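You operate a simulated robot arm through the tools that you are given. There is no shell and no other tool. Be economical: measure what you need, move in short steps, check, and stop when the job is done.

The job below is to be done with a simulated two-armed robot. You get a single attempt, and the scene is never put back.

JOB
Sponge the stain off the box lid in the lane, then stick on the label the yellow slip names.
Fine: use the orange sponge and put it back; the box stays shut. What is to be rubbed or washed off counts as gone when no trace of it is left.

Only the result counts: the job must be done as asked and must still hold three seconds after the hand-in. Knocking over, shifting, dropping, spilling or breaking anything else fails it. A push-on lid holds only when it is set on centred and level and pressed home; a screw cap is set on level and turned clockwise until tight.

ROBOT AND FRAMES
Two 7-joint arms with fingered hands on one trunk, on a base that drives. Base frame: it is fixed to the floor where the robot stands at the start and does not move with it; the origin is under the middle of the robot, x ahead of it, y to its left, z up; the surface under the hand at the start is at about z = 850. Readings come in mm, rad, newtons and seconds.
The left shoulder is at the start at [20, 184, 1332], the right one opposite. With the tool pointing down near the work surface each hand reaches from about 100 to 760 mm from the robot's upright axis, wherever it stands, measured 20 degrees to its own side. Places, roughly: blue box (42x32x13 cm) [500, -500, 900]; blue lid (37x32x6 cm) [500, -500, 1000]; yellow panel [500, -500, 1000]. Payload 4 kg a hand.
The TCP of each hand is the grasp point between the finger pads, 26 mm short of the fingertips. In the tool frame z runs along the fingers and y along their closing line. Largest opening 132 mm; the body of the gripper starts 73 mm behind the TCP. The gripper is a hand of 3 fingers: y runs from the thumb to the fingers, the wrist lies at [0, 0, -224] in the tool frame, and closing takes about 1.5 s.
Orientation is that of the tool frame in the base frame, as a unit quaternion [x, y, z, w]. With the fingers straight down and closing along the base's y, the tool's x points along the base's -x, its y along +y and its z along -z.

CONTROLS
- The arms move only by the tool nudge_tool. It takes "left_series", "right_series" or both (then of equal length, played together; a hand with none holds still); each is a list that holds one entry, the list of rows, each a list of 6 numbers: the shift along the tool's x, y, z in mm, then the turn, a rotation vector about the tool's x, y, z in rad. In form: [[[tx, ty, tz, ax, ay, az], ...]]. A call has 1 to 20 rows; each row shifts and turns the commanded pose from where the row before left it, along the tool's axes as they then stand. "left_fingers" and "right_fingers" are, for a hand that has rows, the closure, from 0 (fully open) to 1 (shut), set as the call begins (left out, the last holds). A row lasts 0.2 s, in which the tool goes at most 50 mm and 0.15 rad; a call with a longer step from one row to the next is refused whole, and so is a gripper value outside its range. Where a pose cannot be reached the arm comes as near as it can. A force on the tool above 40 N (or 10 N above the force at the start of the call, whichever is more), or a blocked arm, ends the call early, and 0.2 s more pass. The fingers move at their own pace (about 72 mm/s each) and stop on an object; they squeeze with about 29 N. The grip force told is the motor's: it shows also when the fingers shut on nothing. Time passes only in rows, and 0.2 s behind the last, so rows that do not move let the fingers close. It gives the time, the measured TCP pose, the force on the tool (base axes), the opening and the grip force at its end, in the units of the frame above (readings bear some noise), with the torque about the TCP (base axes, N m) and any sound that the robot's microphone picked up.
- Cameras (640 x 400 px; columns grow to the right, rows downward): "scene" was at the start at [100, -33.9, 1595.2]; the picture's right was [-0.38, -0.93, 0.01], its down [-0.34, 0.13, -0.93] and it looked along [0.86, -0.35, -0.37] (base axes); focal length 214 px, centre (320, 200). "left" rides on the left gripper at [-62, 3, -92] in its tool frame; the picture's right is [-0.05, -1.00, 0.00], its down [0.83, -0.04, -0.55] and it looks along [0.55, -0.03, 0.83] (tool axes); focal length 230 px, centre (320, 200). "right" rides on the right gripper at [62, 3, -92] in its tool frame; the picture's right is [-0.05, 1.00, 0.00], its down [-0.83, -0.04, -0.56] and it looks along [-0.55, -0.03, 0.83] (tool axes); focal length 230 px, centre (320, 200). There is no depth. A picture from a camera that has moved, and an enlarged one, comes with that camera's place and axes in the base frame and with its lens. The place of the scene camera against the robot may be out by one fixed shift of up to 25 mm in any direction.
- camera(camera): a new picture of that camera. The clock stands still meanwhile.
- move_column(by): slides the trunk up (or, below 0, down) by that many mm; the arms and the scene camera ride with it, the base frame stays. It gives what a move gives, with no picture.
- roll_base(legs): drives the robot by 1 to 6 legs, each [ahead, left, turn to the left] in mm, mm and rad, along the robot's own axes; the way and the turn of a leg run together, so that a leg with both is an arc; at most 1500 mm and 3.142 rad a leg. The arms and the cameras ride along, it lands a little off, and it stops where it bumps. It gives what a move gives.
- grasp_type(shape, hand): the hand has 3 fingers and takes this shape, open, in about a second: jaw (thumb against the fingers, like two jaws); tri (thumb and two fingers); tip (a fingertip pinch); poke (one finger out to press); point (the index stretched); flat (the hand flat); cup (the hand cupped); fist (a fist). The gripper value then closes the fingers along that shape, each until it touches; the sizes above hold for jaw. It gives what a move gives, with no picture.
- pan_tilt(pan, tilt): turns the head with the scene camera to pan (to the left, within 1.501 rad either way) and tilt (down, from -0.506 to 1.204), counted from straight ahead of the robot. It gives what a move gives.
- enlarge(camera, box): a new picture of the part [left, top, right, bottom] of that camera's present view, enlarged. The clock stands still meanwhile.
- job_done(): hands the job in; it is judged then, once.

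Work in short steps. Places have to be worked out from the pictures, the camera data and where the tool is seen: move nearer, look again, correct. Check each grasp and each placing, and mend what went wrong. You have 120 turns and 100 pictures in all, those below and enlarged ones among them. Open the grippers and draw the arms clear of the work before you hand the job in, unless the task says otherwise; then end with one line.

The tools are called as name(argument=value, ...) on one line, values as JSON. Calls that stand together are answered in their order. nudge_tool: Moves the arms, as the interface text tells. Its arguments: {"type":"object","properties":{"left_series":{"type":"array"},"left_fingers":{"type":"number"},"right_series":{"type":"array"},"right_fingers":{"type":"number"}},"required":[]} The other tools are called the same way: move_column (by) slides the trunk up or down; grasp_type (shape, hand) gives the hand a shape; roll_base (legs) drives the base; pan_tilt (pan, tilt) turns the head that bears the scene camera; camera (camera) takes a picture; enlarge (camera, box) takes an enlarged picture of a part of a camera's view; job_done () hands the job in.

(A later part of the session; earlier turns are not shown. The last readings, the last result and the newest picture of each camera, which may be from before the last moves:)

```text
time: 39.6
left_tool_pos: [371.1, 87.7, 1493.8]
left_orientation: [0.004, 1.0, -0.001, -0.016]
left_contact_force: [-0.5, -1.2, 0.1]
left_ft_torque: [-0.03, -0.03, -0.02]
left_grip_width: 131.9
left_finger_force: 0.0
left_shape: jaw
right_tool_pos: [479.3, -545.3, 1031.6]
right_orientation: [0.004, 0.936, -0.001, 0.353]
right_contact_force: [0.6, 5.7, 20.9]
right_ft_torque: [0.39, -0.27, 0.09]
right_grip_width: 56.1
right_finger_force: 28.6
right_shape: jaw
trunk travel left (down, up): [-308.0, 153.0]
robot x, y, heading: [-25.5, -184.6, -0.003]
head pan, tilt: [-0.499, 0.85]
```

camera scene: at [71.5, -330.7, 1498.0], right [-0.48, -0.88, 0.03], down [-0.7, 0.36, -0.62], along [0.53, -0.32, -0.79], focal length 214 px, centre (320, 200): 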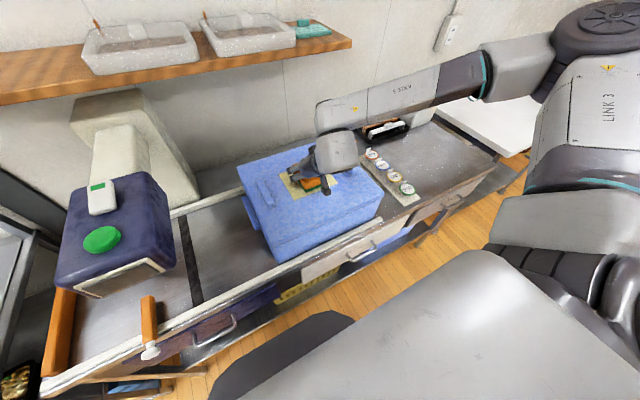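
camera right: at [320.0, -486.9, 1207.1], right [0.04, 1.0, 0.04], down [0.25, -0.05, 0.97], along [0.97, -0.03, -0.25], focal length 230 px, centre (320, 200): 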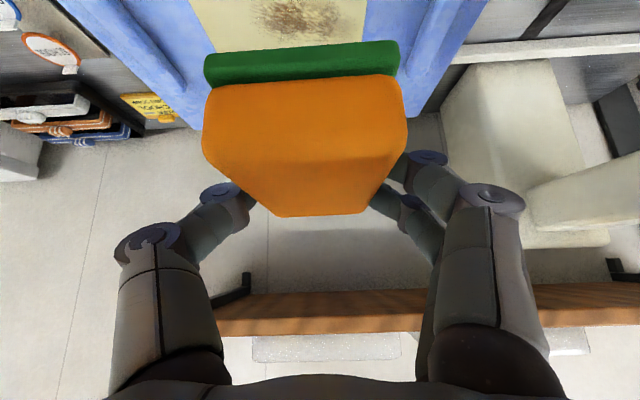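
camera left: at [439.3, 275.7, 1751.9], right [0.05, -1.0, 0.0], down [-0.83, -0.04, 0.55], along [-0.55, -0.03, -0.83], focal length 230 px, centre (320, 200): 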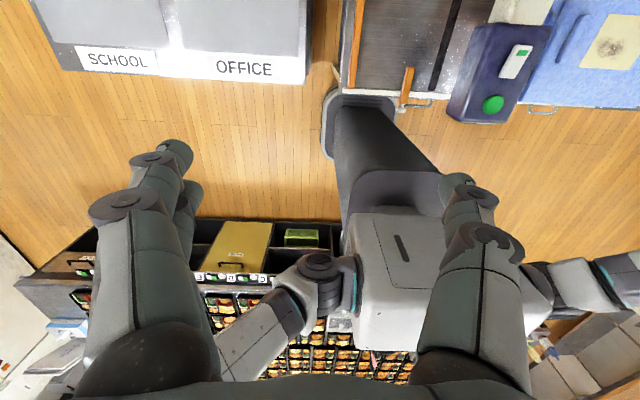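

Good, there is a steady 21 N of contact. I make more strokes with the sponge shifted ±15 mm in x.

nudge_tool(right_series=[[[-11.3, 0, 9.9, 0, 0, 0], [0, 15, 0, 0, 0, 0], [0, 15, 0, 0, 0, 0], [0, 15, 0, 0, 0, 0], [0, 15, 0, 0, 0, 0], [0, 15, 0, 0, 0, 0], [11.3, 0, -9.9, 0, 0, 0], [0, -15, 0, 0, 0, 0], [0, -15, 0, 0, 0, 0], [0, -15, 0, 0, 0, 0], [0, -15, 0, 0, 0, 0], [0, -15, 0, 0, 0, 0], [11.3, 0, -9.9, 0, 0, 0], [0, 15, 0, 0, 0, 0], [0, 15, 0, 0, 0, 0], [0, 15, 0, 0, 0, 0], [0, 15, 0, 0, 0, 0], [0, 15, 0, 0, 0, 0]]])

nudge_tool(right_series=[[[-25, 0, -29, 0, 0, 0], [-25, 0, -29, 0, 0, 0], [0, -30, -35, 0, 0, 0], [0, -30, -35, 0, 0, 0], [0, -30, -35, 0, 0, 0]]])

enlarge(camera="scene", box=[260, 130, 460, 260])

camera(camera="right")

```text
time: 43.4
left_tool_pos: [371.9, 85.4, 1494.2]
left_orientation: [0.003, 1.0, -0.001, -0.017]
left_contact_force: [0.5, 0.5, 0.5]
left_ft_torque: [-0.05, 0.03, 0.0]
left_grip_width: 131.7
left_finger_force: 0.0
left_shape: jaw
right_tool_pos: [467.4, -472.4, 1030.1]
right_orientation: [0.005, 0.936, -0.001, 0.352]
right_contact_force: [1.3, -6.4, 13.6]
right_ft_torque: [-0.22, -0.18, -0.08]
right_grip_width: 55.8
right_finger_force: 29.2
right_shape: jaw
trunk travel left (down, up): [-308.0, 153.0]
robot x, y, heading: [-25.3, -184.8, -0.007]
head pan, tilt: [-0.499, 0.85]
```

```text
time: 44.6
left_tool_pos: [371.9, 85.5, 1493.3]
left_orientation: [0.003, 1.0, -0.001, -0.017]
left_contact_force: [0.2, 1.0, 0.0]
left_ft_torque: [0.0, 0.02, -0.02]
left_grip_width: 131.9
left_finger_force: 0.1
left_shape: jaw
right_tool_pos: [395.5, -560.0, 1184.9]
right_orientation: [0.003, 0.936, 0.0, 0.351]
right_contact_force: [-1.0, -0.7, -0.1]
right_ft_torque: [0.02, 0.03, 0.0]
right_grip_width: 55.3
right_finger_force: 29.1
right_shape: jaw
trunk travel left (down, up): [-308.0, 153.0]
robot x, y, heading: [-25.1, -184.2, -0.009]
head pan, tilt: [-0.499, 0.85]
```

```text
3.08 times, centred on (360, 195) of scene
camera zoom: at [72.5, -220.7, 1497.9], right [-0.48, -0.87, 0.03], down [-0.7, 0.36, -0.62], along [0.53, -0.32, -0.79], focal length 660 px, centre (197, 215)
```

zoom: 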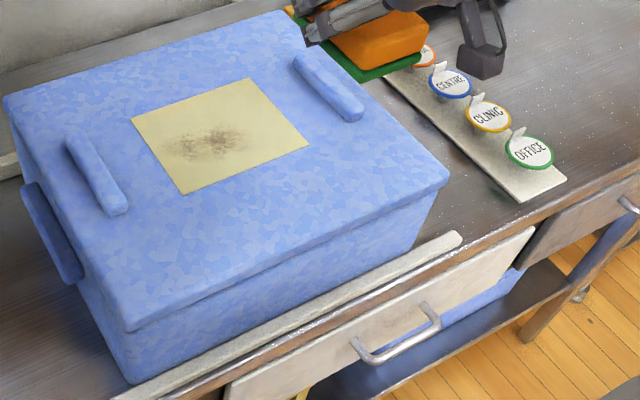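

```text
69 pictures are left
camera right: at [289.2, -556.1, 1214.4], right [0.04, 1.0, 0.04], down [0.26, -0.05, 0.96], along [0.96, -0.03, -0.26], focal length 230 px, centre (320, 200)
```

right: 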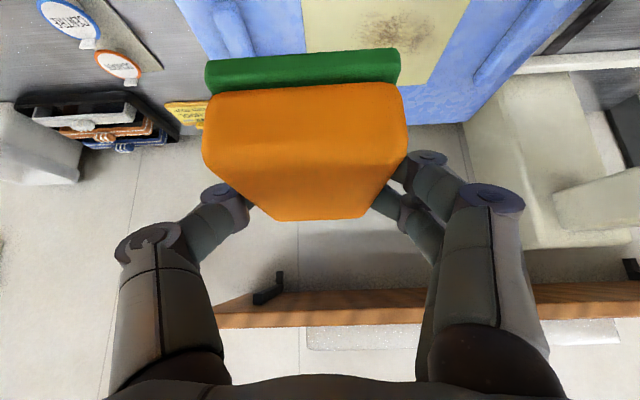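

The stain is fading, but comparing the gap to the label strip (125→166 mm) the box seems to have slid about 40 mm along the lane (+y) from the y-strokes. I'll rub along x instead (across the lane) with less force, and bring the box back later.

nudge_tool(right_series=[[[9.5, 20.5, 41.2, 0, 0, 0], [9.5, 20.5, 41.2, 0, 0, 0], [9.5, 20.5, 41.2, 0, 0, 0], [9.5, 20.5, 41.2, 0, 0, 0], [1.3, 0, 1.5, 0, 0, 0], [1.3, 0, 1.5, 0, 0, 0], [1, 0, 1.13, 0, 0, 0], [0, 0, 0, 0, 0, 0]]])

camera(camera="right")

```text
time: 46.4
left_tool_pos: [372.9, 84.4, 1494.2]
left_orientation: [0.004, 1.0, 0.0, -0.017]
left_contact_force: [-0.5, -0.4, 0.1]
left_ft_torque: [0.0, 0.01, 0.02]
left_grip_width: 132.0
left_finger_force: 0.1
left_shape: jaw
right_tool_pos: [477.3, -479.8, 1030.2]
right_orientation: [0.005, 0.936, 0.001, 0.351]
right_contact_force: [0.5, -1.0, 0.0]
right_ft_torque: [0.01, 0.01, 0.02]
right_grip_width: 55.5
right_finger_force: 28.9
right_shape: jaw
trunk travel left (down, up): [-308.0, 153.0]
robot x, y, heading: [-26.7, -185.3, -0.011]
head pan, tilt: [-0.499, 0.85]
```

```text
68 pictures are left
camera right: at [370.2, -476.0, 1059.6], right [0.05, 1.0, 0.04], down [0.26, -0.05, 0.96], along [0.96, -0.04, -0.26], focal length 230 px, centre (320, 200)
```

right: 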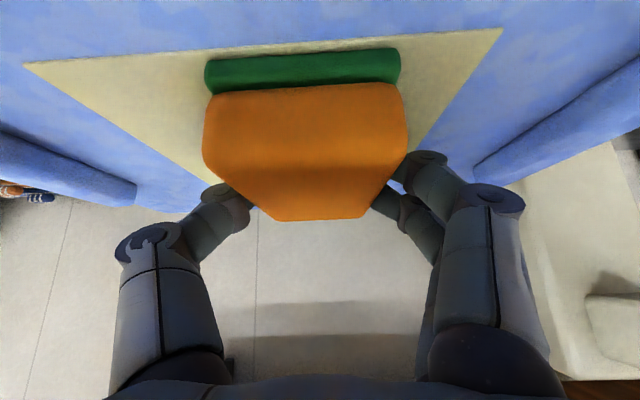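

The panel now spans y −573…−421 with its front edge at x≈426, which confirms the shift. I press lightly and rub along x at several y positions.

nudge_tool(right_series=[[[1.2, 0, 1.4, 0, 0, 0], [0.6, 0, 0.7, 0, 0, 0], [-9.8, 0, 8.6, 0, 0, 0], [-9.8, 0, 8.6, 0, 0, 0], [9.8, 0, -8.6, 0, 0, 0], [9.8, 0, -8.6, 0, 0, 0], [9.8, 0, -8.6, 0, 0, 0], [9.8, 0, -8.6, 0, 0, 0], [-9.8, 0, 8.6, 0, 0, 0], [-9.8, 0, 8.6, 0, 0, 0], [-9.8, 0, 8.6, 0, 0, 0], [-9.8, 0, 8.6, 0, 0, 0], [9.8, 0, -8.6, 0, 0, 0], [9.8, 0, -8.6, 0, 0, 0], [9.8, 0, -8.6, 0, 0, 0], [9.8, 0, -8.6, 0, 0, 0], [-9.8, 0, 8.6, 0, 0, 0], [-9.8, 0, 8.6, 0, 0, 0]]])

camera(camera="right")

```text
time: 50.2
left_tool_pos: [371.3, 85.3, 1494.7]
left_orientation: [0.003, 1.0, -0.001, -0.015]
left_contact_force: [-0.1, 0.2, -0.6]
left_ft_torque: [-0.01, 0.06, 0.02]
left_grip_width: 132.3
left_finger_force: 0.0
left_shape: jaw
right_tool_pos: [474.1, -479.3, 1028.5]
right_orientation: [0.003, 0.936, 0.002, 0.351]
right_contact_force: [-14.9, -0.9, 17.3]
right_ft_torque: [-0.05, 0.01, -0.01]
right_grip_width: 56.3
right_finger_force: 28.9
right_shape: jaw
trunk travel left (down, up): [-308.0, 153.0]
robot x, y, heading: [-27.3, -187.9, -0.008]
head pan, tilt: [-0.499, 0.85]
```

```text
67 pictures are left
camera right: at [367.6, -474.9, 1057.2], right [0.05, 1.0, 0.04], down [0.26, -0.05, 0.96], along [0.96, -0.03, -0.26], focal length 230 px, centre (320, 200)
```

right: 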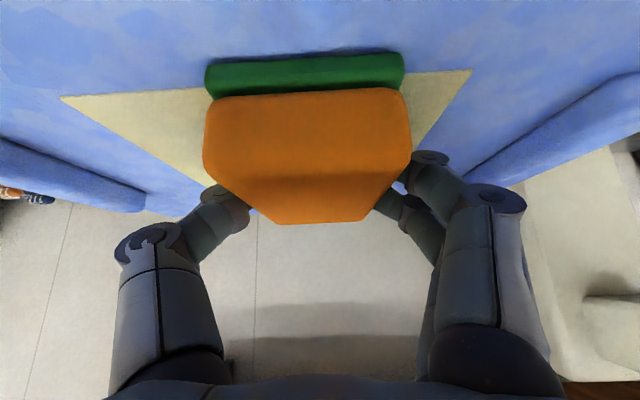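

The box slid back about 20 mm to the rear rail, and the rail now resists (15 N), so long x-strokes do rub against the lid. I continue with longer x-strokes.

nudge_tool(right_series=[[[-13.2, 0, 11.5, 0, 0, 0], [-13.2, 0, 11.5, 0, 0, 0], [13.2, 0, -11.5, 0, 0, 0], [13.2, 0, -11.5, 0, 0, 0], [13.2, 0, -11.5, 0, 0, 0], [13.2, 0, -11.5, 0, 0, 0], [-13.2, 0, 11.5, 0, 0, 0], [-13.2, 0, 11.5, 0, 0, 0], [-13.2, 0, 11.5, 0, 0, 0], [-13.2, 0, 11.5, 0, 0, 0], [13.2, 0, -11.5, 0, 0, 0], [13.2, 0, -11.5, 0, 0, 0], [13.2, 0, -11.5, 0, 0, 0], [13.2, 0, -11.5, 0, 0, 0], [-13.2, 0, 11.5, 0, 0, 0], [-13.2, 0, 11.5, 0, 0, 0]]])

nudge_tool(right_series=[[[-25, 0, -29, 0, 0, 0], [-25, 0, -29, 0, 0, 0], [0, -30, -35, 0, 0, 0], [0, -30, -35, 0, 0, 0], [0, -30, -35, 0, 0, 0]]])

enlarge(camera="scene", box=[260, 130, 460, 260])

camera(camera="right")

```text
time: 53.6
left_tool_pos: [371.2, 85.2, 1494.2]
left_orientation: [0.003, 1.0, -0.001, -0.016]
left_contact_force: [0.4, 0.3, 0.0]
left_ft_torque: [0.0, 0.02, -0.02]
left_grip_width: 131.9
left_finger_force: 0.0
left_shape: jaw
right_tool_pos: [476.9, -480.2, 1027.0]
right_orientation: [0.004, 0.936, 0.001, 0.351]
right_contact_force: [-9.5, 0.1, 12.7]
right_ft_torque: [-0.01, 0.0, -0.03]
right_grip_width: 55.9
right_finger_force: 29.6
right_shape: jaw
trunk travel left (down, up): [-308.0, 153.0]
robot x, y, heading: [-29.3, -186.7, -0.009]
head pan, tilt: [-0.499, 0.85]
```

```text
time: 54.8
left_tool_pos: [371.1, 84.9, 1494.0]
left_orientation: [0.004, 1.0, -0.001, -0.017]
left_contact_force: [-1.1, 0.5, 0.4]
left_ft_torque: [-0.02, -0.02, 0.01]
left_grip_width: 131.7
left_finger_force: 0.1
left_shape: jaw
right_tool_pos: [406.9, -570.7, 1185.4]
right_orientation: [0.004, 0.937, 0.001, 0.351]
right_contact_force: [0.4, 0.5, 0.0]
right_ft_torque: [0.04, 0.02, 0.0]
right_grip_width: 55.7
right_finger_force: 29.6
right_shape: jaw
trunk travel left (down, up): [-308.0, 153.0]
robot x, y, heading: [-24.7, -185.4, -0.01]
head pan, tilt: [-0.499, 0.85]
```

```text
3.08 times, centred on (360, 195) of scene
camera zoom: at [71.5, -221.6, 1498.0], right [-0.48, -0.87, 0.03], down [-0.7, 0.36, -0.62], along [0.53, -0.32, -0.79], focal length 660 px, centre (197, 215)
```

zoom: 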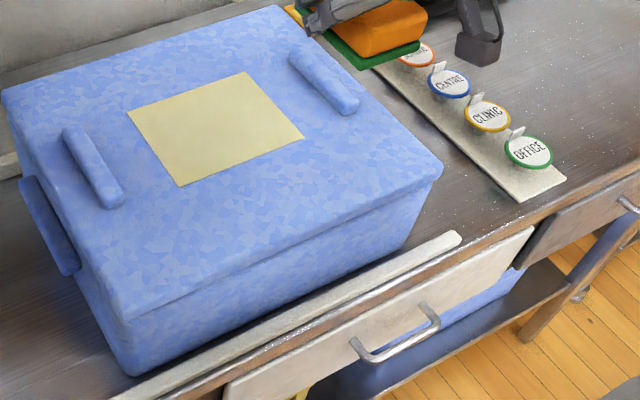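

```text
65 pictures are left
camera right: at [299.9, -566.9, 1212.9], right [0.05, 1.0, 0.04], down [0.26, -0.05, 0.96], along [0.96, -0.03, -0.26], focal length 230 px, centre (320, 200)
```

right: 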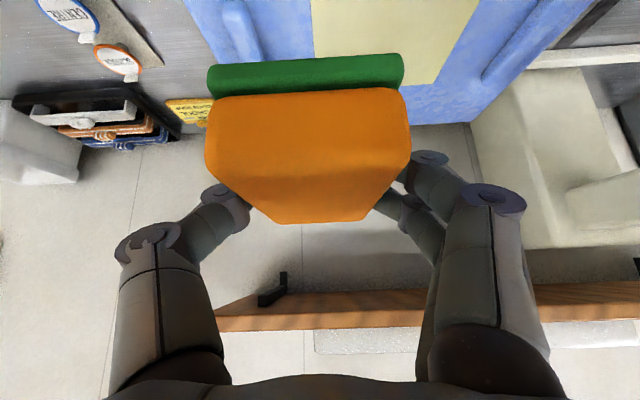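

The stain seems gone; I enlarge the panel strongly to verify.

enlarge(camera="scene", box=[296, 148, 364, 196])

enlarge(camera="right", box=[290, 0, 490, 90])

```text
8.33 times, centred on (330, 172) of scene
camera zoom: at [71.5, -221.6, 1498.0], right [-0.48, -0.87, 0.03], down [-0.7, 0.36, -0.62], along [0.53, -0.32, -0.79], focal length 1787 px, centre (237, 433)
```

zoom: 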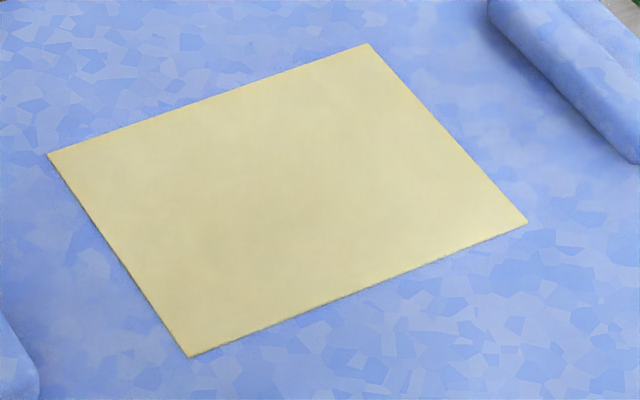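

```text
3.20 times, centred on (390, 45) of right
camera zoom: at [299.9, -566.9, 1212.9], right [0.05, 1.0, 0.04], down [0.26, -0.05, 0.96], along [0.96, -0.03, -0.26], focal length 736 px, centre (96, 696)
```

zoom: 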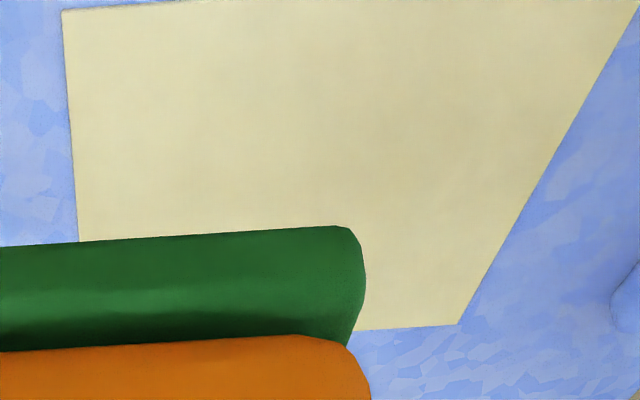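

The panel looks clean. As a precaution I give it one more x-rub, then use the sponge's friction to drag the box about 45 mm back (−y) to where it stood.

nudge_tool(right_series=[[[8.4, 18.6, 32.3, 0, 0, 0], [8.4, 18.6, 32.3, 0, 0, 0], [8.4, 18.6, 32.3, 0, 0, 0], [8.4, 18.6, 32.3, 0, 0, 0], [8.4, 18.6, 32.3, 0, 0, 0], [1.6, 0, 1.9, 0, 0, 0], [1.6, 0, 1.9, 0, 0, 0], [1.6, 0, 1.9, 0, 0, 0], [1.6, 0, 1.9, 0, 0, 0], [-13.2, 0, 11.5, 0, 0, 0], [-13.2, 0, 11.5, 0, 0, 0], [13.2, 0, -11.5, 0, 0, 0], [13.2, 0, -11.5, 0, 0, 0], [13.2, 0, -11.5, 0, 0, 0], [13.2, 0, -11.5, 0, 0, 0], [-13.2, 0, 11.5, 0, 0, 0], [-13.2, 0, 11.5, 0, 0, 0]]])

nudge_tool(right_series=[[[0, -9, 0, 0, 0, 0], [0, -9, 0, 0, 0, 0], [0, -9, 0, 0, 0, 0], [0, -9, 0, 0, 0, 0], [0, -9, 0, 0, 0, 0]]])

camera(camera="right")

```text
time: 58.4
left_tool_pos: [370.2, 86.3, 1493.2]
left_orientation: [0.004, 1.0, -0.001, -0.016]
left_contact_force: [-0.3, 0.3, -0.2]
left_ft_torque: [-0.01, 0.03, -0.01]
left_grip_width: 131.9
left_finger_force: 0.0
left_shape: jaw
right_tool_pos: [480.6, -476.3, 1025.4]
right_orientation: [0.004, 0.936, 0.0, 0.352]
right_contact_force: [-14.0, 0.6, 26.6]
right_ft_torque: [0.15, -0.05, 0.01]
right_grip_width: 56.5
right_finger_force: 28.7
right_shape: jaw
trunk travel left (down, up): [-308.0, 153.0]
robot x, y, heading: [-26.3, -187.2, -0.011]
head pan, tilt: [-0.499, 0.85]
```

```text
time: 59.6
left_tool_pos: [370.6, 85.5, 1494.0]
left_orientation: [0.003, 1.0, -0.002, -0.016]
left_contact_force: [0.8, -0.1, -0.1]
left_ft_torque: [0.0, 0.0, 0.03]
left_grip_width: 131.7
left_finger_force: 0.0
left_shape: jaw
right_tool_pos: [481.3, -521.1, 1025.5]
right_orientation: [0.004, 0.936, 0.001, 0.352]
right_contact_force: [-2.2, 10.7, 18.4]
right_ft_torque: [0.6, -0.13, 0.13]
right_grip_width: 56.2
right_finger_force: 29.3
right_shape: jaw
trunk travel left (down, up): [-308.0, 153.0]
robot x, y, heading: [-25.2, -184.2, -0.007]
head pan, tilt: [-0.499, 0.85]
```

```text
62 pictures are left
camera right: at [374.5, -516.6, 1054.5], right [0.05, 1.0, 0.04], down [0.26, -0.05, 0.97], along [0.97, -0.03, -0.26], focal length 230 px, centre (320, 200)
```

right: 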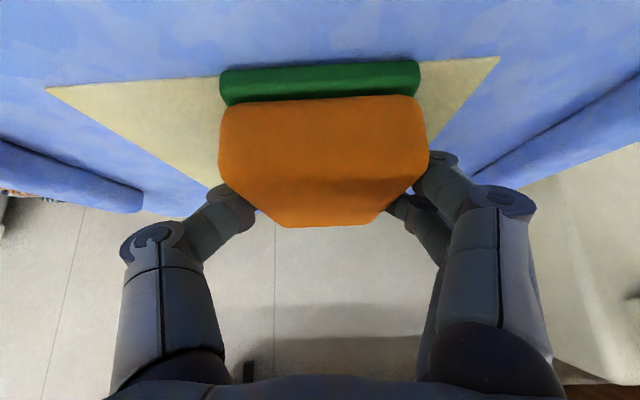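

The box is back at its old place (panel centre y≈−535, originally −541). I lift, take a verifying look and raise the trunk for the shelf.

nudge_tool(right_series=[[[-22, 0, -25, 0, 0, 0], [-22, 0, -25, 0, 0, 0], [-22, 0, -25, 0, 0, 0], [-12, -20, -35, 0, 0, 0], [-12, -20, -35, 0, 0, 0]]])

enlarge(camera="scene", box=[260, 130, 460, 260])

move_column(by=150)

```text
time: 60.8
left_tool_pos: [372.2, 84.7, 1495.0]
left_orientation: [0.003, 1.0, 0.0, -0.016]
left_contact_force: [-1.2, -0.7, -0.4]
left_ft_torque: [0.0, 0.02, -0.01]
left_grip_width: 131.7
left_finger_force: 0.1
left_shape: jaw
right_tool_pos: [454.4, -562.1, 1194.1]
right_orientation: [0.004, 0.937, 0.002, 0.35]
right_contact_force: [-0.3, -1.2, -0.4]
right_ft_torque: [0.01, -0.01, 0.01]
right_grip_width: 56.0
right_finger_force: 28.9
right_shape: jaw
trunk travel left (down, up): [-308.0, 153.0]
robot x, y, heading: [-28.4, -181.4, -0.01]
head pan, tilt: [-0.499, 0.85]
```

```text
3.08 times, centred on (360, 195) of scene
camera zoom: at [71.1, -221.7, 1498.0], right [-0.48, -0.87, 0.03], down [-0.7, 0.36, -0.62], along [0.53, -0.32, -0.79], focal length 660 px, centre (197, 215)
```

zoom: 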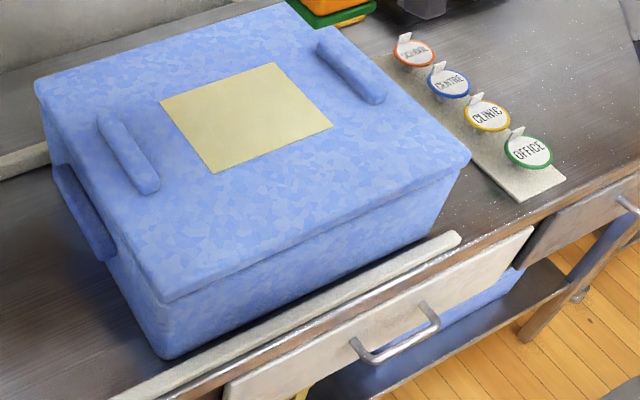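

```text
time: 62.5
left_tool_pos: [372.9, 83.9, 1644.9]
left_orientation: [0.004, 1.0, 0.001, -0.017]
left_contact_force: [-0.4, -0.2, 0.0]
left_ft_torque: [-0.03, 0.01, 0.01]
left_grip_width: 131.9
left_finger_force: 0.0
left_shape: jaw
right_tool_pos: [454.9, -564.1, 1341.7]
right_orientation: [0.004, 0.936, 0.0, 0.351]
right_contact_force: [0.3, -0.6, -0.4]
right_ft_torque: [0.04, 0.0, 0.02]
right_grip_width: 56.0
right_finger_force: 29.8
right_shape: jaw
trunk travel left (down, up): [-458.0, 3.0]
robot x, y, heading: [-25.1, -185.5, -0.005]
head pan, tilt: [-0.499, 0.85]
```

The panel is clean. I raise the hand over shelf height and drive back to the shelf position.

nudge_tool(right_series=[[[-23, 0, -26, 0, 0, 0], [-23, 0, -26, 0, 0, 0]]])

roll_base(legs=[[0, 408, 0], [57, 0, 0]])

camera(camera="right")

```text
time: 63.1
left_tool_pos: [373.7, 85.1, 1643.0]
left_orientation: [0.004, 1.0, -0.001, -0.016]
left_contact_force: [-0.5, -0.2, -0.1]
left_ft_torque: [0.0, -0.03, -0.01]
left_grip_width: 132.0
left_finger_force: 0.1
left_shape: jaw
right_tool_pos: [454.0, -562.7, 1411.4]
right_orientation: [0.004, 0.937, 0.001, 0.351]
right_contact_force: [-0.5, 0.5, -0.7]
right_ft_torque: [0.0, -0.02, 0.0]
right_grip_width: 56.3
right_finger_force: 29.2
right_shape: jaw
trunk travel left (down, up): [-458.0, 3.0]
robot x, y, heading: [-25.8, -185.3, -0.011]
head pan, tilt: [-0.499, 0.85]
```

```text
time: 66.2
left_tool_pos: [413.4, 483.6, 1649.6]
left_orientation: [0.006, 1.0, -0.001, -0.011]
left_contact_force: [-1.9, 0.2, 0.0]
left_ft_torque: [0.03, -0.12, 0.01]
left_grip_width: 131.7
left_finger_force: 0.1
left_shape: jaw
right_tool_pos: [497.8, -163.0, 1416.9]
right_orientation: [0.004, 0.934, 0.001, 0.357]
right_contact_force: [-0.6, -0.2, 0.1]
right_ft_torque: [-0.01, -0.05, 0.0]
right_grip_width: 56.3
right_finger_force: 29.5
right_shape: jaw
trunk travel left (down, up): [-458.0, 3.0]
robot x, y, heading: [30.8, 216.0, -0.009]
head pan, tilt: [-0.499, 0.85]
```

```text
60 pictures are left
camera right: at [390.8, -158.3, 1444.4], right [0.05, 1.0, 0.04], down [0.25, -0.05, 0.97], along [0.97, -0.04, -0.25], focal length 230 px, centre (320, 200)
```

right: 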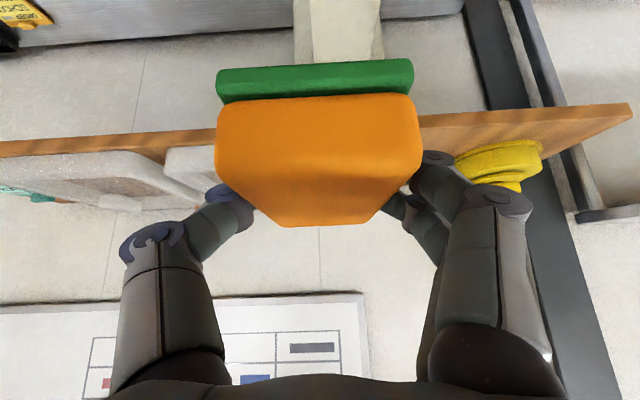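

I move over the pick place, to about (722, -62, 1400), before lowering.

nudge_tool(right_series=[[[-26.2, 16.8, 26.7, 0, 0, 0], [-26.2, 16.8, 26.7, 0, 0, 0], [-26.2, 16.8, 26.7, 0, 0, 0], [-26.2, 16.8, 26.7, 0, 0, 0], [-26.2, 16.8, 26.7, 0, 0, 0], [-26.2, 16.8, 26.7, 0, 0, 0], [0, 0, 0, 0, 0, 0]]])

camera(camera="right")

```text
time: 67.8
left_tool_pos: [431.8, 486.3, 1644.5]
left_orientation: [0.004, 1.0, 0.0, -0.016]
left_contact_force: [0.4, -0.2, -0.9]
left_ft_torque: [0.01, 0.0, -0.04]
left_grip_width: 132.0
left_finger_force: 0.0
left_shape: jaw
right_tool_pos: [738.5, -60.5, 1394.5]
right_orientation: [0.004, 0.936, 0.0, 0.351]
right_contact_force: [0.3, -0.4, 0.2]
right_ft_torque: [-0.02, 0.01, 0.01]
right_grip_width: 56.2
right_finger_force: 29.2
right_shape: jaw
trunk travel left (down, up): [-458.0, 3.0]
robot x, y, heading: [28.1, 216.2, -0.007]
head pan, tilt: [-0.499, 0.85]
```

```text
59 pictures are left
camera right: at [631.7, -57.3, 1423.4], right [0.05, 1.0, 0.04], down [0.26, -0.05, 0.96], along [0.96, -0.04, -0.26], focal length 230 px, centre (320, 200)
```

right: 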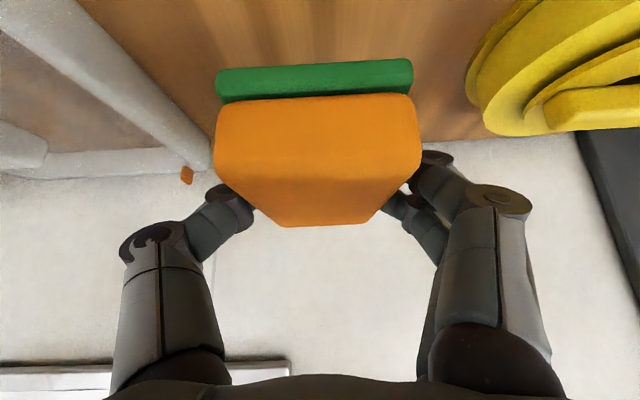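

I'm 16 mm too far in x; I correct back and lower the sponge gently to just above contact.

nudge_tool(right_series=[[[22.8, -0.5, 14.6, 0, 0, 0], [22.8, -0.5, 14.6, 0, 0, 0], [1.3, 0, 1.5, 0, 0, 0], [1.3, 0, 1.5, 0, 0, 0], [1.3, 0, 1.5, 0, 0, 0], [0, 0, 0, 0, 0, 0]]])

camera(camera="right")

```text
time: 69.2
left_tool_pos: [428.2, 486.4, 1644.9]
left_orientation: [0.004, 1.0, -0.001, -0.016]
left_contact_force: [-0.1, 0.6, 0.3]
left_ft_torque: [-0.05, -0.05, -0.01]
left_grip_width: 131.9
left_finger_force: 0.0
left_shape: jaw
right_tool_pos: [720.7, -63.2, 1338.7]
right_orientation: [0.004, 0.936, 0.001, 0.352]
right_contact_force: [0.1, -1.0, -0.2]
right_ft_torque: [0.04, -0.01, -0.01]
right_grip_width: 55.8
right_finger_force: 28.9
right_shape: jaw
trunk travel left (down, up): [-458.0, 3.0]
robot x, y, heading: [31.5, 221.4, -0.009]
head pan, tilt: [-0.499, 0.85]
```

```text
58 pictures are left
camera right: at [613.9, -58.3, 1366.4], right [0.05, 1.0, 0.04], down [0.26, -0.05, 0.96], along [0.96, -0.04, -0.26], focal length 230 px, centre (320, 200)
```

right: 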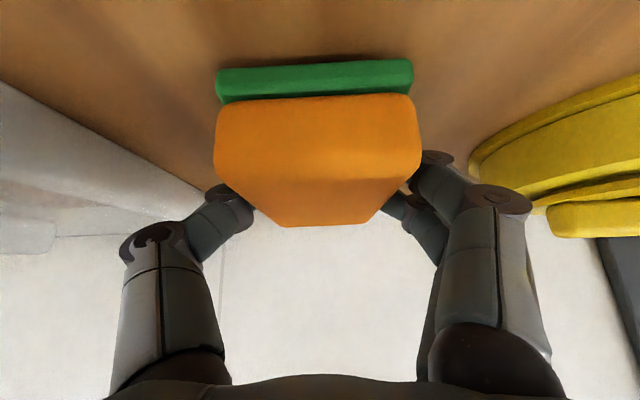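

Same pose as the pick and no contact yet, since the sponge was pressed up a little in the hand. I lower in 1.5–2 mm steps to contact.

nudge_tool(right_series=[[[1.3, 0, 1.5, 0, 0, 0], [1.3, 0, 1.5, 0, 0, 0], [0.7, 0, 0.75, 0, 0, 0], [0, 0, 0, 0, 0, 0]]])

```text
time: 70.2
left_tool_pos: [430.0, 486.2, 1645.4]
left_orientation: [0.004, 1.0, -0.001, -0.015]
left_contact_force: [-1.2, -0.8, -0.8]
left_ft_torque: [0.0, -0.01, 0.02]
left_grip_width: 131.8
left_finger_force: 0.0
left_shape: jaw
right_tool_pos: [721.0, -62.9, 1332.9]
right_orientation: [0.004, 0.937, 0.001, 0.351]
right_contact_force: [0.2, 0.2, -0.5]
right_ft_torque: [0.01, 0.01, 0.0]
right_grip_width: 55.6
right_finger_force: 28.8
right_shape: jaw
trunk travel left (down, up): [-458.0, 3.0]
robot x, y, heading: [29.3, 216.8, -0.007]
head pan, tilt: [-0.499, 0.85]
```

nudge_tool(right_series=[[[1, 0, 1.13, 0, 0, 0], [1, 0, 1.13, 0, 0, 0], [0, 0, 0, 0, 0, 0]]])

camera(camera="right")

```text
time: 71.0
left_tool_pos: [430.3, 486.1, 1644.1]
left_orientation: [0.004, 1.0, -0.001, -0.016]
left_contact_force: [0.1, 0.0, -1.4]
left_ft_torque: [-0.03, 0.02, -0.02]
left_grip_width: 131.8
left_finger_force: 0.1
left_shape: jaw
right_tool_pos: [721.0, -61.8, 1330.3]
right_orientation: [0.005, 0.935, 0.0, 0.354]
right_contact_force: [1.6, -1.4, 7.6]
right_ft_torque: [0.05, -0.13, -0.06]
right_grip_width: 56.1
right_finger_force: 29.1
right_shape: jaw
trunk travel left (down, up): [-458.0, 3.0]
robot x, y, heading: [29.9, 219.9, -0.009]
head pan, tilt: [-0.499, 0.85]
```

```text
57 pictures are left
camera right: at [614.2, -57.9, 1359.5], right [0.05, 1.0, 0.04], down [0.26, -0.05, 0.97], along [0.97, -0.04, -0.26], focal length 230 px, centre (320, 200)
```

right: 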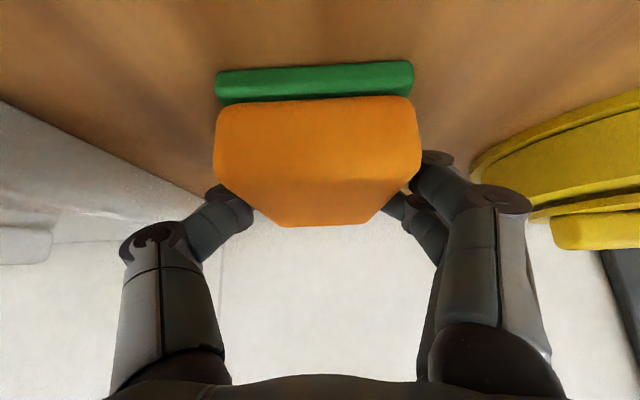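

Contact at 7.6 N, so the sponge is on the shelf. I open partway (so as not to touch the neighbours) and withdraw along the fingers.

nudge_tool(right_series=[[[0, 0, 0, 0, 0, 0], [0, 0, 0, 0, 0, 0], [0, 0, 0, 0, 0, 0], [0, 0, 0, 0, 0, 0], [0, 0, 0, 0, 0, 0], [0, 0, 0, 0, 0, 0]]], right_fingers=0.2)

nudge_tool(right_series=[[[-3, 0, -30, 0, 0, 0], [-3, 0, -35, 0, 0, 0], [0, 0, -45, 0, 0, 0], [0, 0, -45, 0, 0, 0]]])

camera(camera="right")

```text
time: 72.4
left_tool_pos: [427.6, 486.5, 1644.9]
left_orientation: [0.004, 1.0, -0.001, -0.015]
left_contact_force: [0.8, -0.2, 0.4]
left_ft_torque: [0.04, -0.03, 0.0]
left_grip_width: 131.6
left_finger_force: 0.0
left_shape: jaw
right_tool_pos: [721.1, -61.9, 1330.6]
right_orientation: [0.005, 0.936, 0.0, 0.352]
right_contact_force: [0.7, -4.1, 12.8]
right_ft_torque: [0.61, -0.08, -0.05]
right_grip_width: 103.0
right_finger_force: 0.0
right_shape: jaw
trunk travel left (down, up): [-458.0, 3.0]
robot x, y, heading: [28.0, 215.8, -0.009]
head pan, tilt: [-0.499, 0.85]
```

```text
time: 73.4
left_tool_pos: [429.1, 487.4, 1644.9]
left_orientation: [0.004, 1.0, 0.0, -0.016]
left_contact_force: [-0.1, -0.7, 0.8]
left_ft_torque: [0.03, 0.06, -0.02]
left_grip_width: 131.8
left_finger_force: 0.1
left_shape: jaw
right_tool_pos: [622.8, -60.3, 1449.2]
right_orientation: [0.004, 0.936, 0.001, 0.352]
right_contact_force: [-0.4, -0.5, -0.7]
right_ft_torque: [-0.01, -0.03, 0.02]
right_grip_width: 105.4
right_finger_force: 0.0
right_shape: jaw
trunk travel left (down, up): [-458.0, 3.0]
robot x, y, heading: [30.5, 219.6, -0.012]
head pan, tilt: [-0.499, 0.85]
```

```text
56 pictures are left
camera right: at [515.3, -56.7, 1479.4], right [0.05, 1.0, 0.04], down [0.26, -0.05, 0.96], along [0.96, -0.04, -0.26], focal length 230 px, centre (320, 200)
```

right: 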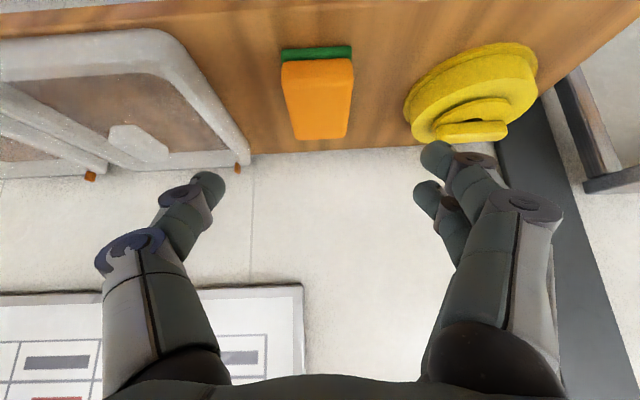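

The sponge stands back where it was, on its green side. Now the label: I retract, back off and drive right to about y=-600, lowering the trunk and turning the head to the strip.

nudge_tool(right_series=[[[25, 0, -35, 0, 0, 0], [25, 0, -35, 0, 0, 0], [25, 0, -35, 0, 0, 0]]])

roll_base(legs=[[-60, 0, 0], [0, -820, 0]])

move_column(by=-150)

pan_tilt(pan=-0.4, tilt=0.8)

camera(camera="scene")

camera(camera="right")

```text
time: 74.2
left_tool_pos: [428.4, 487.2, 1644.0]
left_orientation: [0.003, 1.0, 0.0, -0.015]
left_contact_force: [-0.5, 0.1, -0.1]
left_ft_torque: [-0.01, -0.02, -0.03]
left_grip_width: 131.8
left_finger_force: 0.0
left_shape: jaw
right_tool_pos: [496.4, -62.1, 1480.0]
right_orientation: [0.005, 0.936, 0.001, 0.352]
right_contact_force: [0.6, 0.5, 0.2]
right_ft_torque: [-0.01, 0.0, -0.01]
right_grip_width: 105.3
right_finger_force: 0.1
right_shape: jaw
trunk travel left (down, up): [-458.0, 3.0]
robot x, y, heading: [31.3, 218.9, -0.007]
head pan, tilt: [-0.499, 0.85]
```

```text
time: 79.1
left_tool_pos: [365.4, -325.5, 1644.6]
left_orientation: [-0.002, 1.0, -0.002, -0.014]
left_contact_force: [0.0, 0.2, 0.3]
left_ft_torque: [0.01, 0.02, 0.01]
left_grip_width: 131.9
left_finger_force: 0.0
left_shape: jaw
right_tool_pos: [441.2, -871.7, 1480.8]
right_orientation: [-0.001, 0.936, 0.002, 0.352]
right_contact_force: [0.4, -0.8, -0.5]
right_ft_torque: [0.0, 0.02, 0.01]
right_grip_width: 105.3
right_finger_force: 0.0
right_shape: jaw
trunk travel left (down, up): [-458.0, 3.0]
robot x, y, heading: [-29.7, -598.0, 0.004]
head pan, tilt: [-0.499, 0.85]
```

```text
time: 80.9
left_tool_pos: [364.6, -326.4, 1495.3]
left_orientation: [-0.002, 1.0, -0.001, -0.015]
left_contact_force: [0.1, 0.1, -1.2]
left_ft_torque: [0.03, 0.0, 0.01]
left_grip_width: 131.9
left_finger_force: 0.0
left_shape: jaw
right_tool_pos: [439.1, -873.3, 1330.9]
right_orientation: [-0.002, 0.936, 0.002, 0.352]
right_contact_force: [0.0, 0.4, 0.3]
right_ft_torque: [0.02, -0.03, 0.01]
right_grip_width: 105.3
right_finger_force: 0.1
right_shape: jaw
trunk travel left (down, up): [-308.0, 153.0]
robot x, y, heading: [-26.0, -598.9, 0.005]
head pan, tilt: [-0.499, 0.85]
```

```text
time: 81.5
left_tool_pos: [365.1, -327.2, 1493.8]
left_orientation: [-0.002, 1.0, -0.001, -0.015]
left_contact_force: [-0.5, -0.4, -0.2]
left_ft_torque: [-0.04, 0.0, -0.02]
left_grip_width: 132.1
left_finger_force: 0.1
left_shape: jaw
right_tool_pos: [440.7, -873.7, 1329.5]
right_orientation: [-0.002, 0.936, 0.003, 0.351]
right_contact_force: [-0.8, 0.0, -0.6]
right_ft_torque: [0.01, 0.0, -0.03]
right_grip_width: 105.5
right_finger_force: 0.1
right_shape: jaw
trunk travel left (down, up): [-308.0, 153.0]
robot x, y, heading: [-30.6, -600.0, 0.005]
head pan, tilt: [-0.4, 0.799]
```

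```text
55 pictures are left
camera scene: at [74.6, -630.0, 1501.6], right [-0.38, -0.92, 0.02], down [-0.7, 0.28, -0.65], along [0.6, -0.27, -0.76], focal length 214 px, centre (320, 200)
```

scene: 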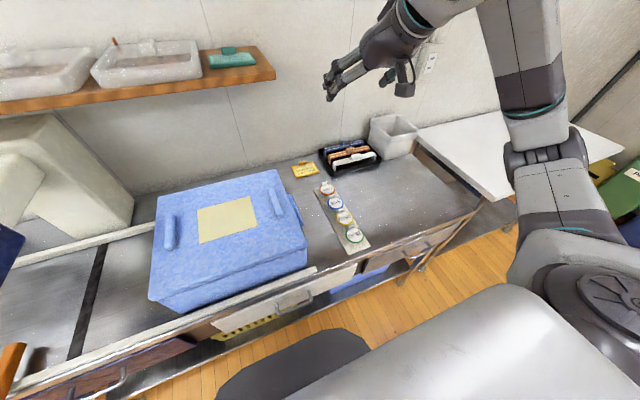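

```text
54 pictures are left
camera right: at [332.7, -871.0, 1359.3], right [0.04, 1.0, 0.04], down [0.26, -0.05, 0.96], along [0.97, -0.02, -0.26], focal length 230 px, centre (320, 200)
```

right: 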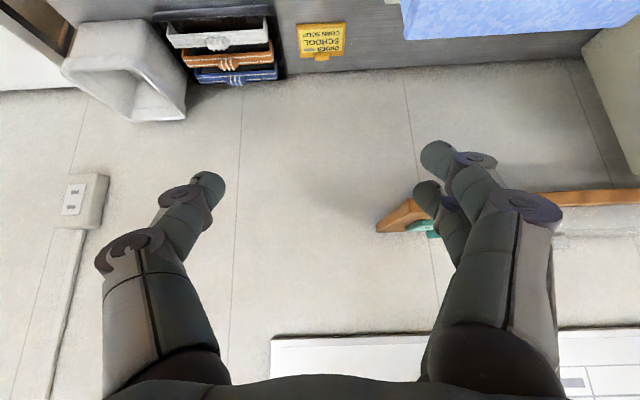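

I enlarge the strip to see how the labels sit.

enlarge(camera="scene", box=[295, 165, 385, 260])

nudge_tool(right_series=[[[0, 0, 0, 0, 0.14, 0], [0, 0, 0, 0, 0.14, 0], [0, 0, 0, 0, 0.14, 0], [0, 0, 0, 0, 0.14, 0], [0, 0, 0, 0, 0.13, 0]]])

camera(camera="right")

```text
4.21 times, centred on (340, 212) of scene
camera zoom: at [74.6, -630.0, 1501.6], right [-0.38, -0.92, 0.02], down [-0.7, 0.28, -0.65], along [0.6, -0.27, -0.76], focal length 903 px, centre (236, 147)
```

zoom: 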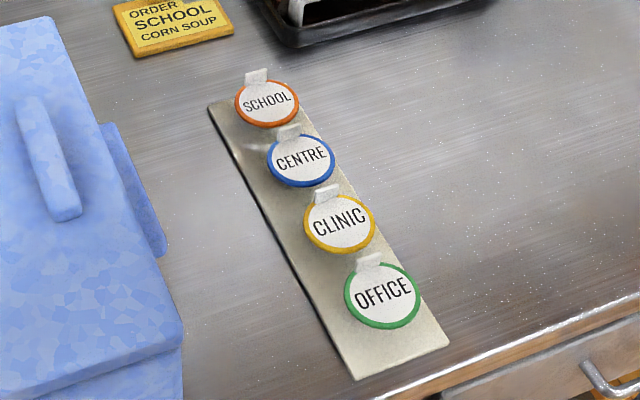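

```text
time: 82.7
left_tool_pos: [365.3, -326.7, 1494.7]
left_orientation: [-0.001, 1.0, -0.001, -0.014]
left_contact_force: [0.4, 0.2, 0.1]
left_ft_torque: [-0.02, 0.0, 0.01]
left_grip_width: 131.9
left_finger_force: 0.0
left_shape: jaw
right_tool_pos: [440.3, -872.9, 1331.2]
right_orientation: [-0.001, 1.0, 0.001, 0.014]
right_contact_force: [0.1, 0.7, -0.7]
right_ft_torque: [0.0, 0.01, 0.01]
right_grip_width: 105.4
right_finger_force: 0.0
right_shape: jaw
trunk travel left (down, up): [-308.0, 153.0]
robot x, y, heading: [-32.7, -604.4, 0.007]
head pan, tilt: [-0.4, 0.799]
```

```text
52 pictures are left
camera right: at [376.3, -870.7, 1421.3], right [0.05, 1.0, 0.01], down [0.82, -0.04, 0.58], along [0.58, -0.02, -0.82], focal length 230 px, centre (320, 200)
```

right: 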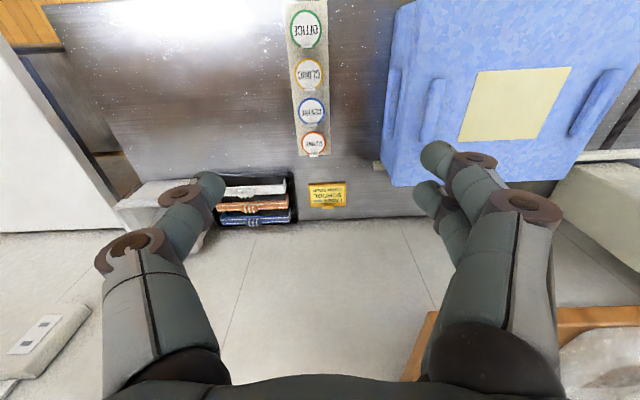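

The labels are flat discs with a small upright tab at the far rim. I move closer over SCHOOL for a better look.

nudge_tool(right_series=[[[-14.3, -2.4, 44.4, 0, 0.004, 0], [-14.3, -2.4, 44.4, 0, 0.004, 0], [-14.3, -2.4, 44.4, 0, 0.004, 0], [-14.3, -2.4, 44.4, 0, 0.004, 0], [-14.3, -2.4, 44.4, 0, 0.004, 0], [-14.3, -2.4, 44.4, 0, 0.004, 0], [-14.3, -2.4, 44.4, 0, 0.004, 0]]])

camera(camera="right")

enlarge(camera="right", box=[260, 80, 420, 180])

```text
time: 84.3
left_tool_pos: [367.2, -327.3, 1494.3]
left_orientation: [-0.002, 1.0, -0.001, -0.015]
left_contact_force: [0.6, 0.9, 0.7]
left_ft_torque: [0.0, 0.03, 0.03]
left_grip_width: 131.8
left_finger_force: 0.2
left_shape: jaw
right_tool_pos: [546.6, -890.6, 1019.3]
right_orientation: [-0.002, 1.0, 0.002, -0.001]
right_contact_force: [-0.2, -0.4, 0.2]
right_ft_torque: [0.03, -0.02, -0.01]
right_grip_width: 105.1
right_finger_force: 0.0
right_shape: jaw
trunk travel left (down, up): [-308.0, 153.0]
robot x, y, heading: [-32.9, -602.6, 0.005]
head pan, tilt: [-0.4, 0.799]
```

```text
51 pictures are left
camera right: at [485.2, -887.9, 1112.6], right [0.05, 1.0, 0.0], down [0.83, -0.04, 0.55], along [0.55, -0.02, -0.83], focal length 230 px, centre (320, 200)
```

right: 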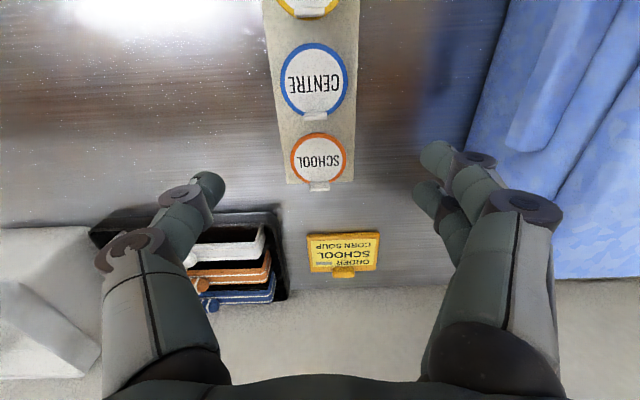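

```text
4.00 times, centred on (340, 130) of right
camera zoom: at [485.2, -887.9, 1112.6], right [0.05, 1.0, 0.0], down [0.83, -0.04, 0.55], along [0.55, -0.02, -0.83], focal length 920 px, centre (240, 480)
```

zoom: 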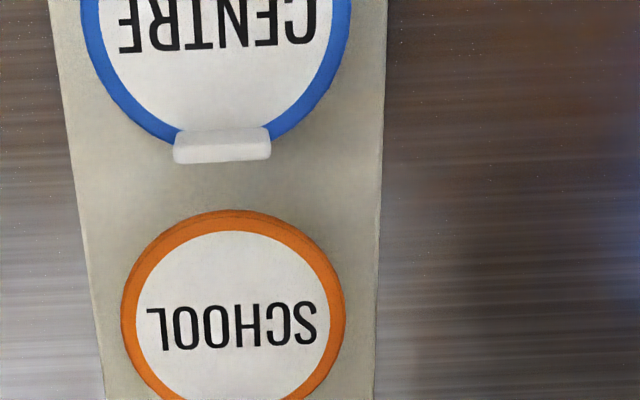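

SCHOOL's disc is centred near (591, -894), about 63 mm across, with a thin tab plate (about 24 mm wide in y) at its far rim, near x≈624. The plate is best pinched along x, so I yaw the hand by 90°.

nudge_tool(right_series=[[[0, 0, 0, 0, 0, 0.143], [0, 0, 0, 0, 0, 0.143], [0, 0, 0, 0, 0, 0.143], [0, 0, 0, 0, 0, 0.143], [0, 0, 0, 0, 0, 0.143], [0, 0, 0, 0, 0, 0.143], [0, 0, 0, 0, 0, 0.143], [0, 0, 0, 0, 0, 0.143], [0, 0, 0, 0, 0, 0.143], [0, 0, 0, 0, 0, 0.143], [0, 0, 0, 0, 0, 0.143]]])

camera(camera="right")

```text
time: 86.7
left_tool_pos: [365.4, -327.1, 1494.5]
left_orientation: [-0.003, 1.0, -0.001, -0.015]
left_contact_force: [0.1, 0.0, 0.2]
left_ft_torque: [-0.01, 0.02, -0.01]
left_grip_width: 132.0
left_finger_force: 0.1
left_shape: jaw
right_tool_pos: [599.3, -947.2, 974.3]
right_orientation: [0.699, 0.715, 0.005, -0.007]
right_contact_force: [0.4, 0.6, 0.0]
right_ft_torque: [0.01, -0.01, -0.02]
right_grip_width: 105.3
right_finger_force: 0.0
right_shape: jaw
right hand out of reach, approached as far as the arm can: row 8, 9, 10, 11
trunk travel left (down, up): [-308.0, 153.0]
robot x, y, heading: [-30.3, -598.4, 0.007]
head pan, tilt: [-0.4, 0.799]
```

```text
49 pictures are left
camera right: at [601.1, -886.5, 1067.0], right [1.0, -0.03, 0.0], down [-0.02, -0.84, 0.54], along [-0.02, -0.54, -0.84], focal length 230 px, centre (320, 200)
```

right: 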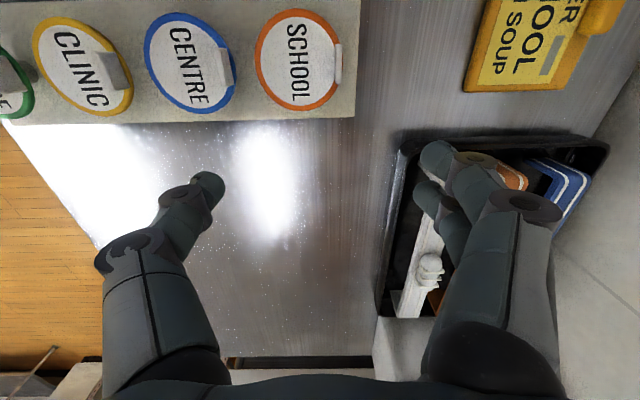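

With the 90° yaw the hand was pushed outward to (599, -947). The tab is at about (613, -895). Driving the base 60 mm left puts the hand above it in a reachable posture.

roll_base(legs=[[0, 55, 0]])

camera(camera="right")

```text
time: 87.7
left_tool_pos: [366.7, -281.5, 1496.7]
left_orientation: [-0.001, 1.0, 0.002, -0.016]
left_contact_force: [0.1, -0.5, 0.3]
left_ft_torque: [0.02, 0.02, -0.02]
left_grip_width: 132.0
left_finger_force: 0.1
left_shape: jaw
right_tool_pos: [598.6, -899.7, 971.6]
right_orientation: [0.698, 0.716, 0.006, -0.008]
right_contact_force: [-0.9, -0.6, -0.3]
right_ft_torque: [0.04, -0.03, 0.01]
right_grip_width: 105.7
right_finger_force: 0.1
right_shape: jaw
trunk travel left (down, up): [-308.0, 153.0]
robot x, y, heading: [-30.8, -548.0, 0.003]
head pan, tilt: [-0.4, 0.799]
```

```text
48 pictures are left
camera right: at [600.7, -839.1, 1065.8], right [1.0, -0.03, 0.0], down [-0.02, -0.84, 0.54], along [-0.02, -0.54, -0.84], focal length 230 px, centre (320, 200)
```

right: 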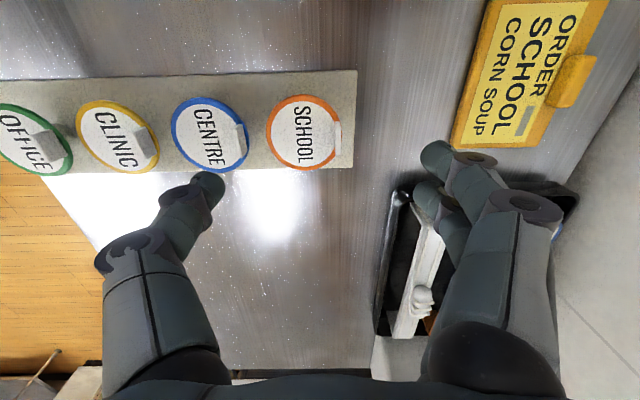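

The tab is at about (612, -898). I narrow the opening, align above it and descend partway.

nudge_tool(right_series=[[[1, 6.5, 22, 0, 0, 0], [1, 6.5, 22, 0, 0, 0], [0, 0, 0, 0, 0, 0], [0, 0, 0, 0, 0, 0]]], right_fingers=0.65)

camera(camera="right")

enlarge(camera="scene", box=[295, 135, 415, 215])

```text
time: 88.7
left_tool_pos: [365.1, -276.5, 1494.8]
left_orientation: [-0.001, 1.0, 0.0, -0.014]
left_contact_force: [0.9, -1.3, -0.1]
left_ft_torque: [0.04, -0.01, -0.02]
left_grip_width: 132.0
left_finger_force: 0.1
left_shape: jaw
right_tool_pos: [611.4, -893.4, 930.5]
right_orientation: [0.699, 0.715, 0.006, -0.006]
right_contact_force: [0.5, 0.6, 0.0]
right_ft_torque: [0.02, 0.0, -0.02]
right_grip_width: 46.7
right_finger_force: 0.2
right_shape: jaw
trunk travel left (down, up): [-308.0, 153.0]
robot x, y, heading: [-30.8, -545.3, -0.001]
head pan, tilt: [-0.4, 0.799]
```

```text
47 pictures are left
camera right: at [613.3, -831.9, 1023.2], right [1.0, -0.03, 0.0], down [-0.02, -0.84, 0.54], along [-0.02, -0.54, -0.84], focal length 230 px, centre (320, 200)
```

right: 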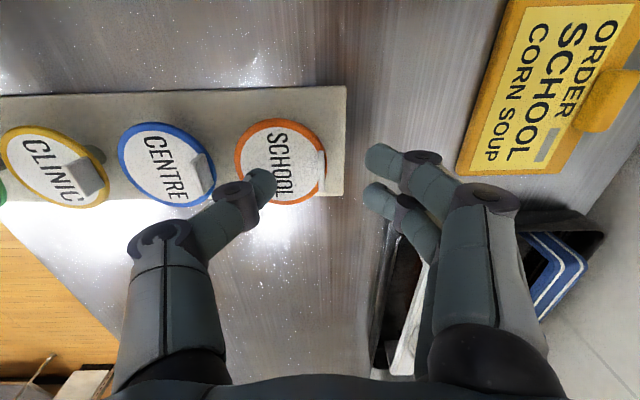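

```text
5.00 times, centred on (355, 175) of scene
camera zoom: at [74.7, -577.9, 1501.6], right [-0.39, -0.92, 0.02], down [-0.7, 0.28, -0.65], along [0.6, -0.27, -0.76], focal length 1072 px, centre (145, 325)
```

zoom: 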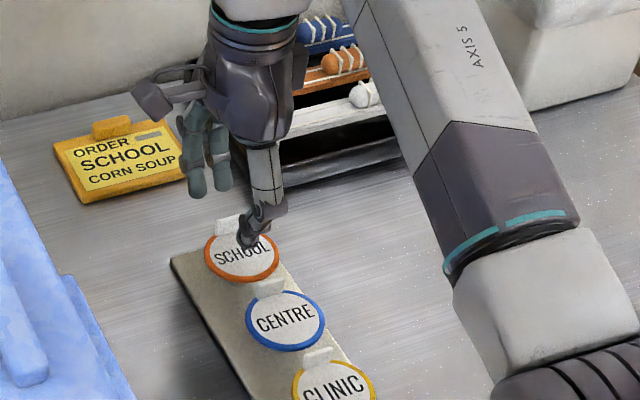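

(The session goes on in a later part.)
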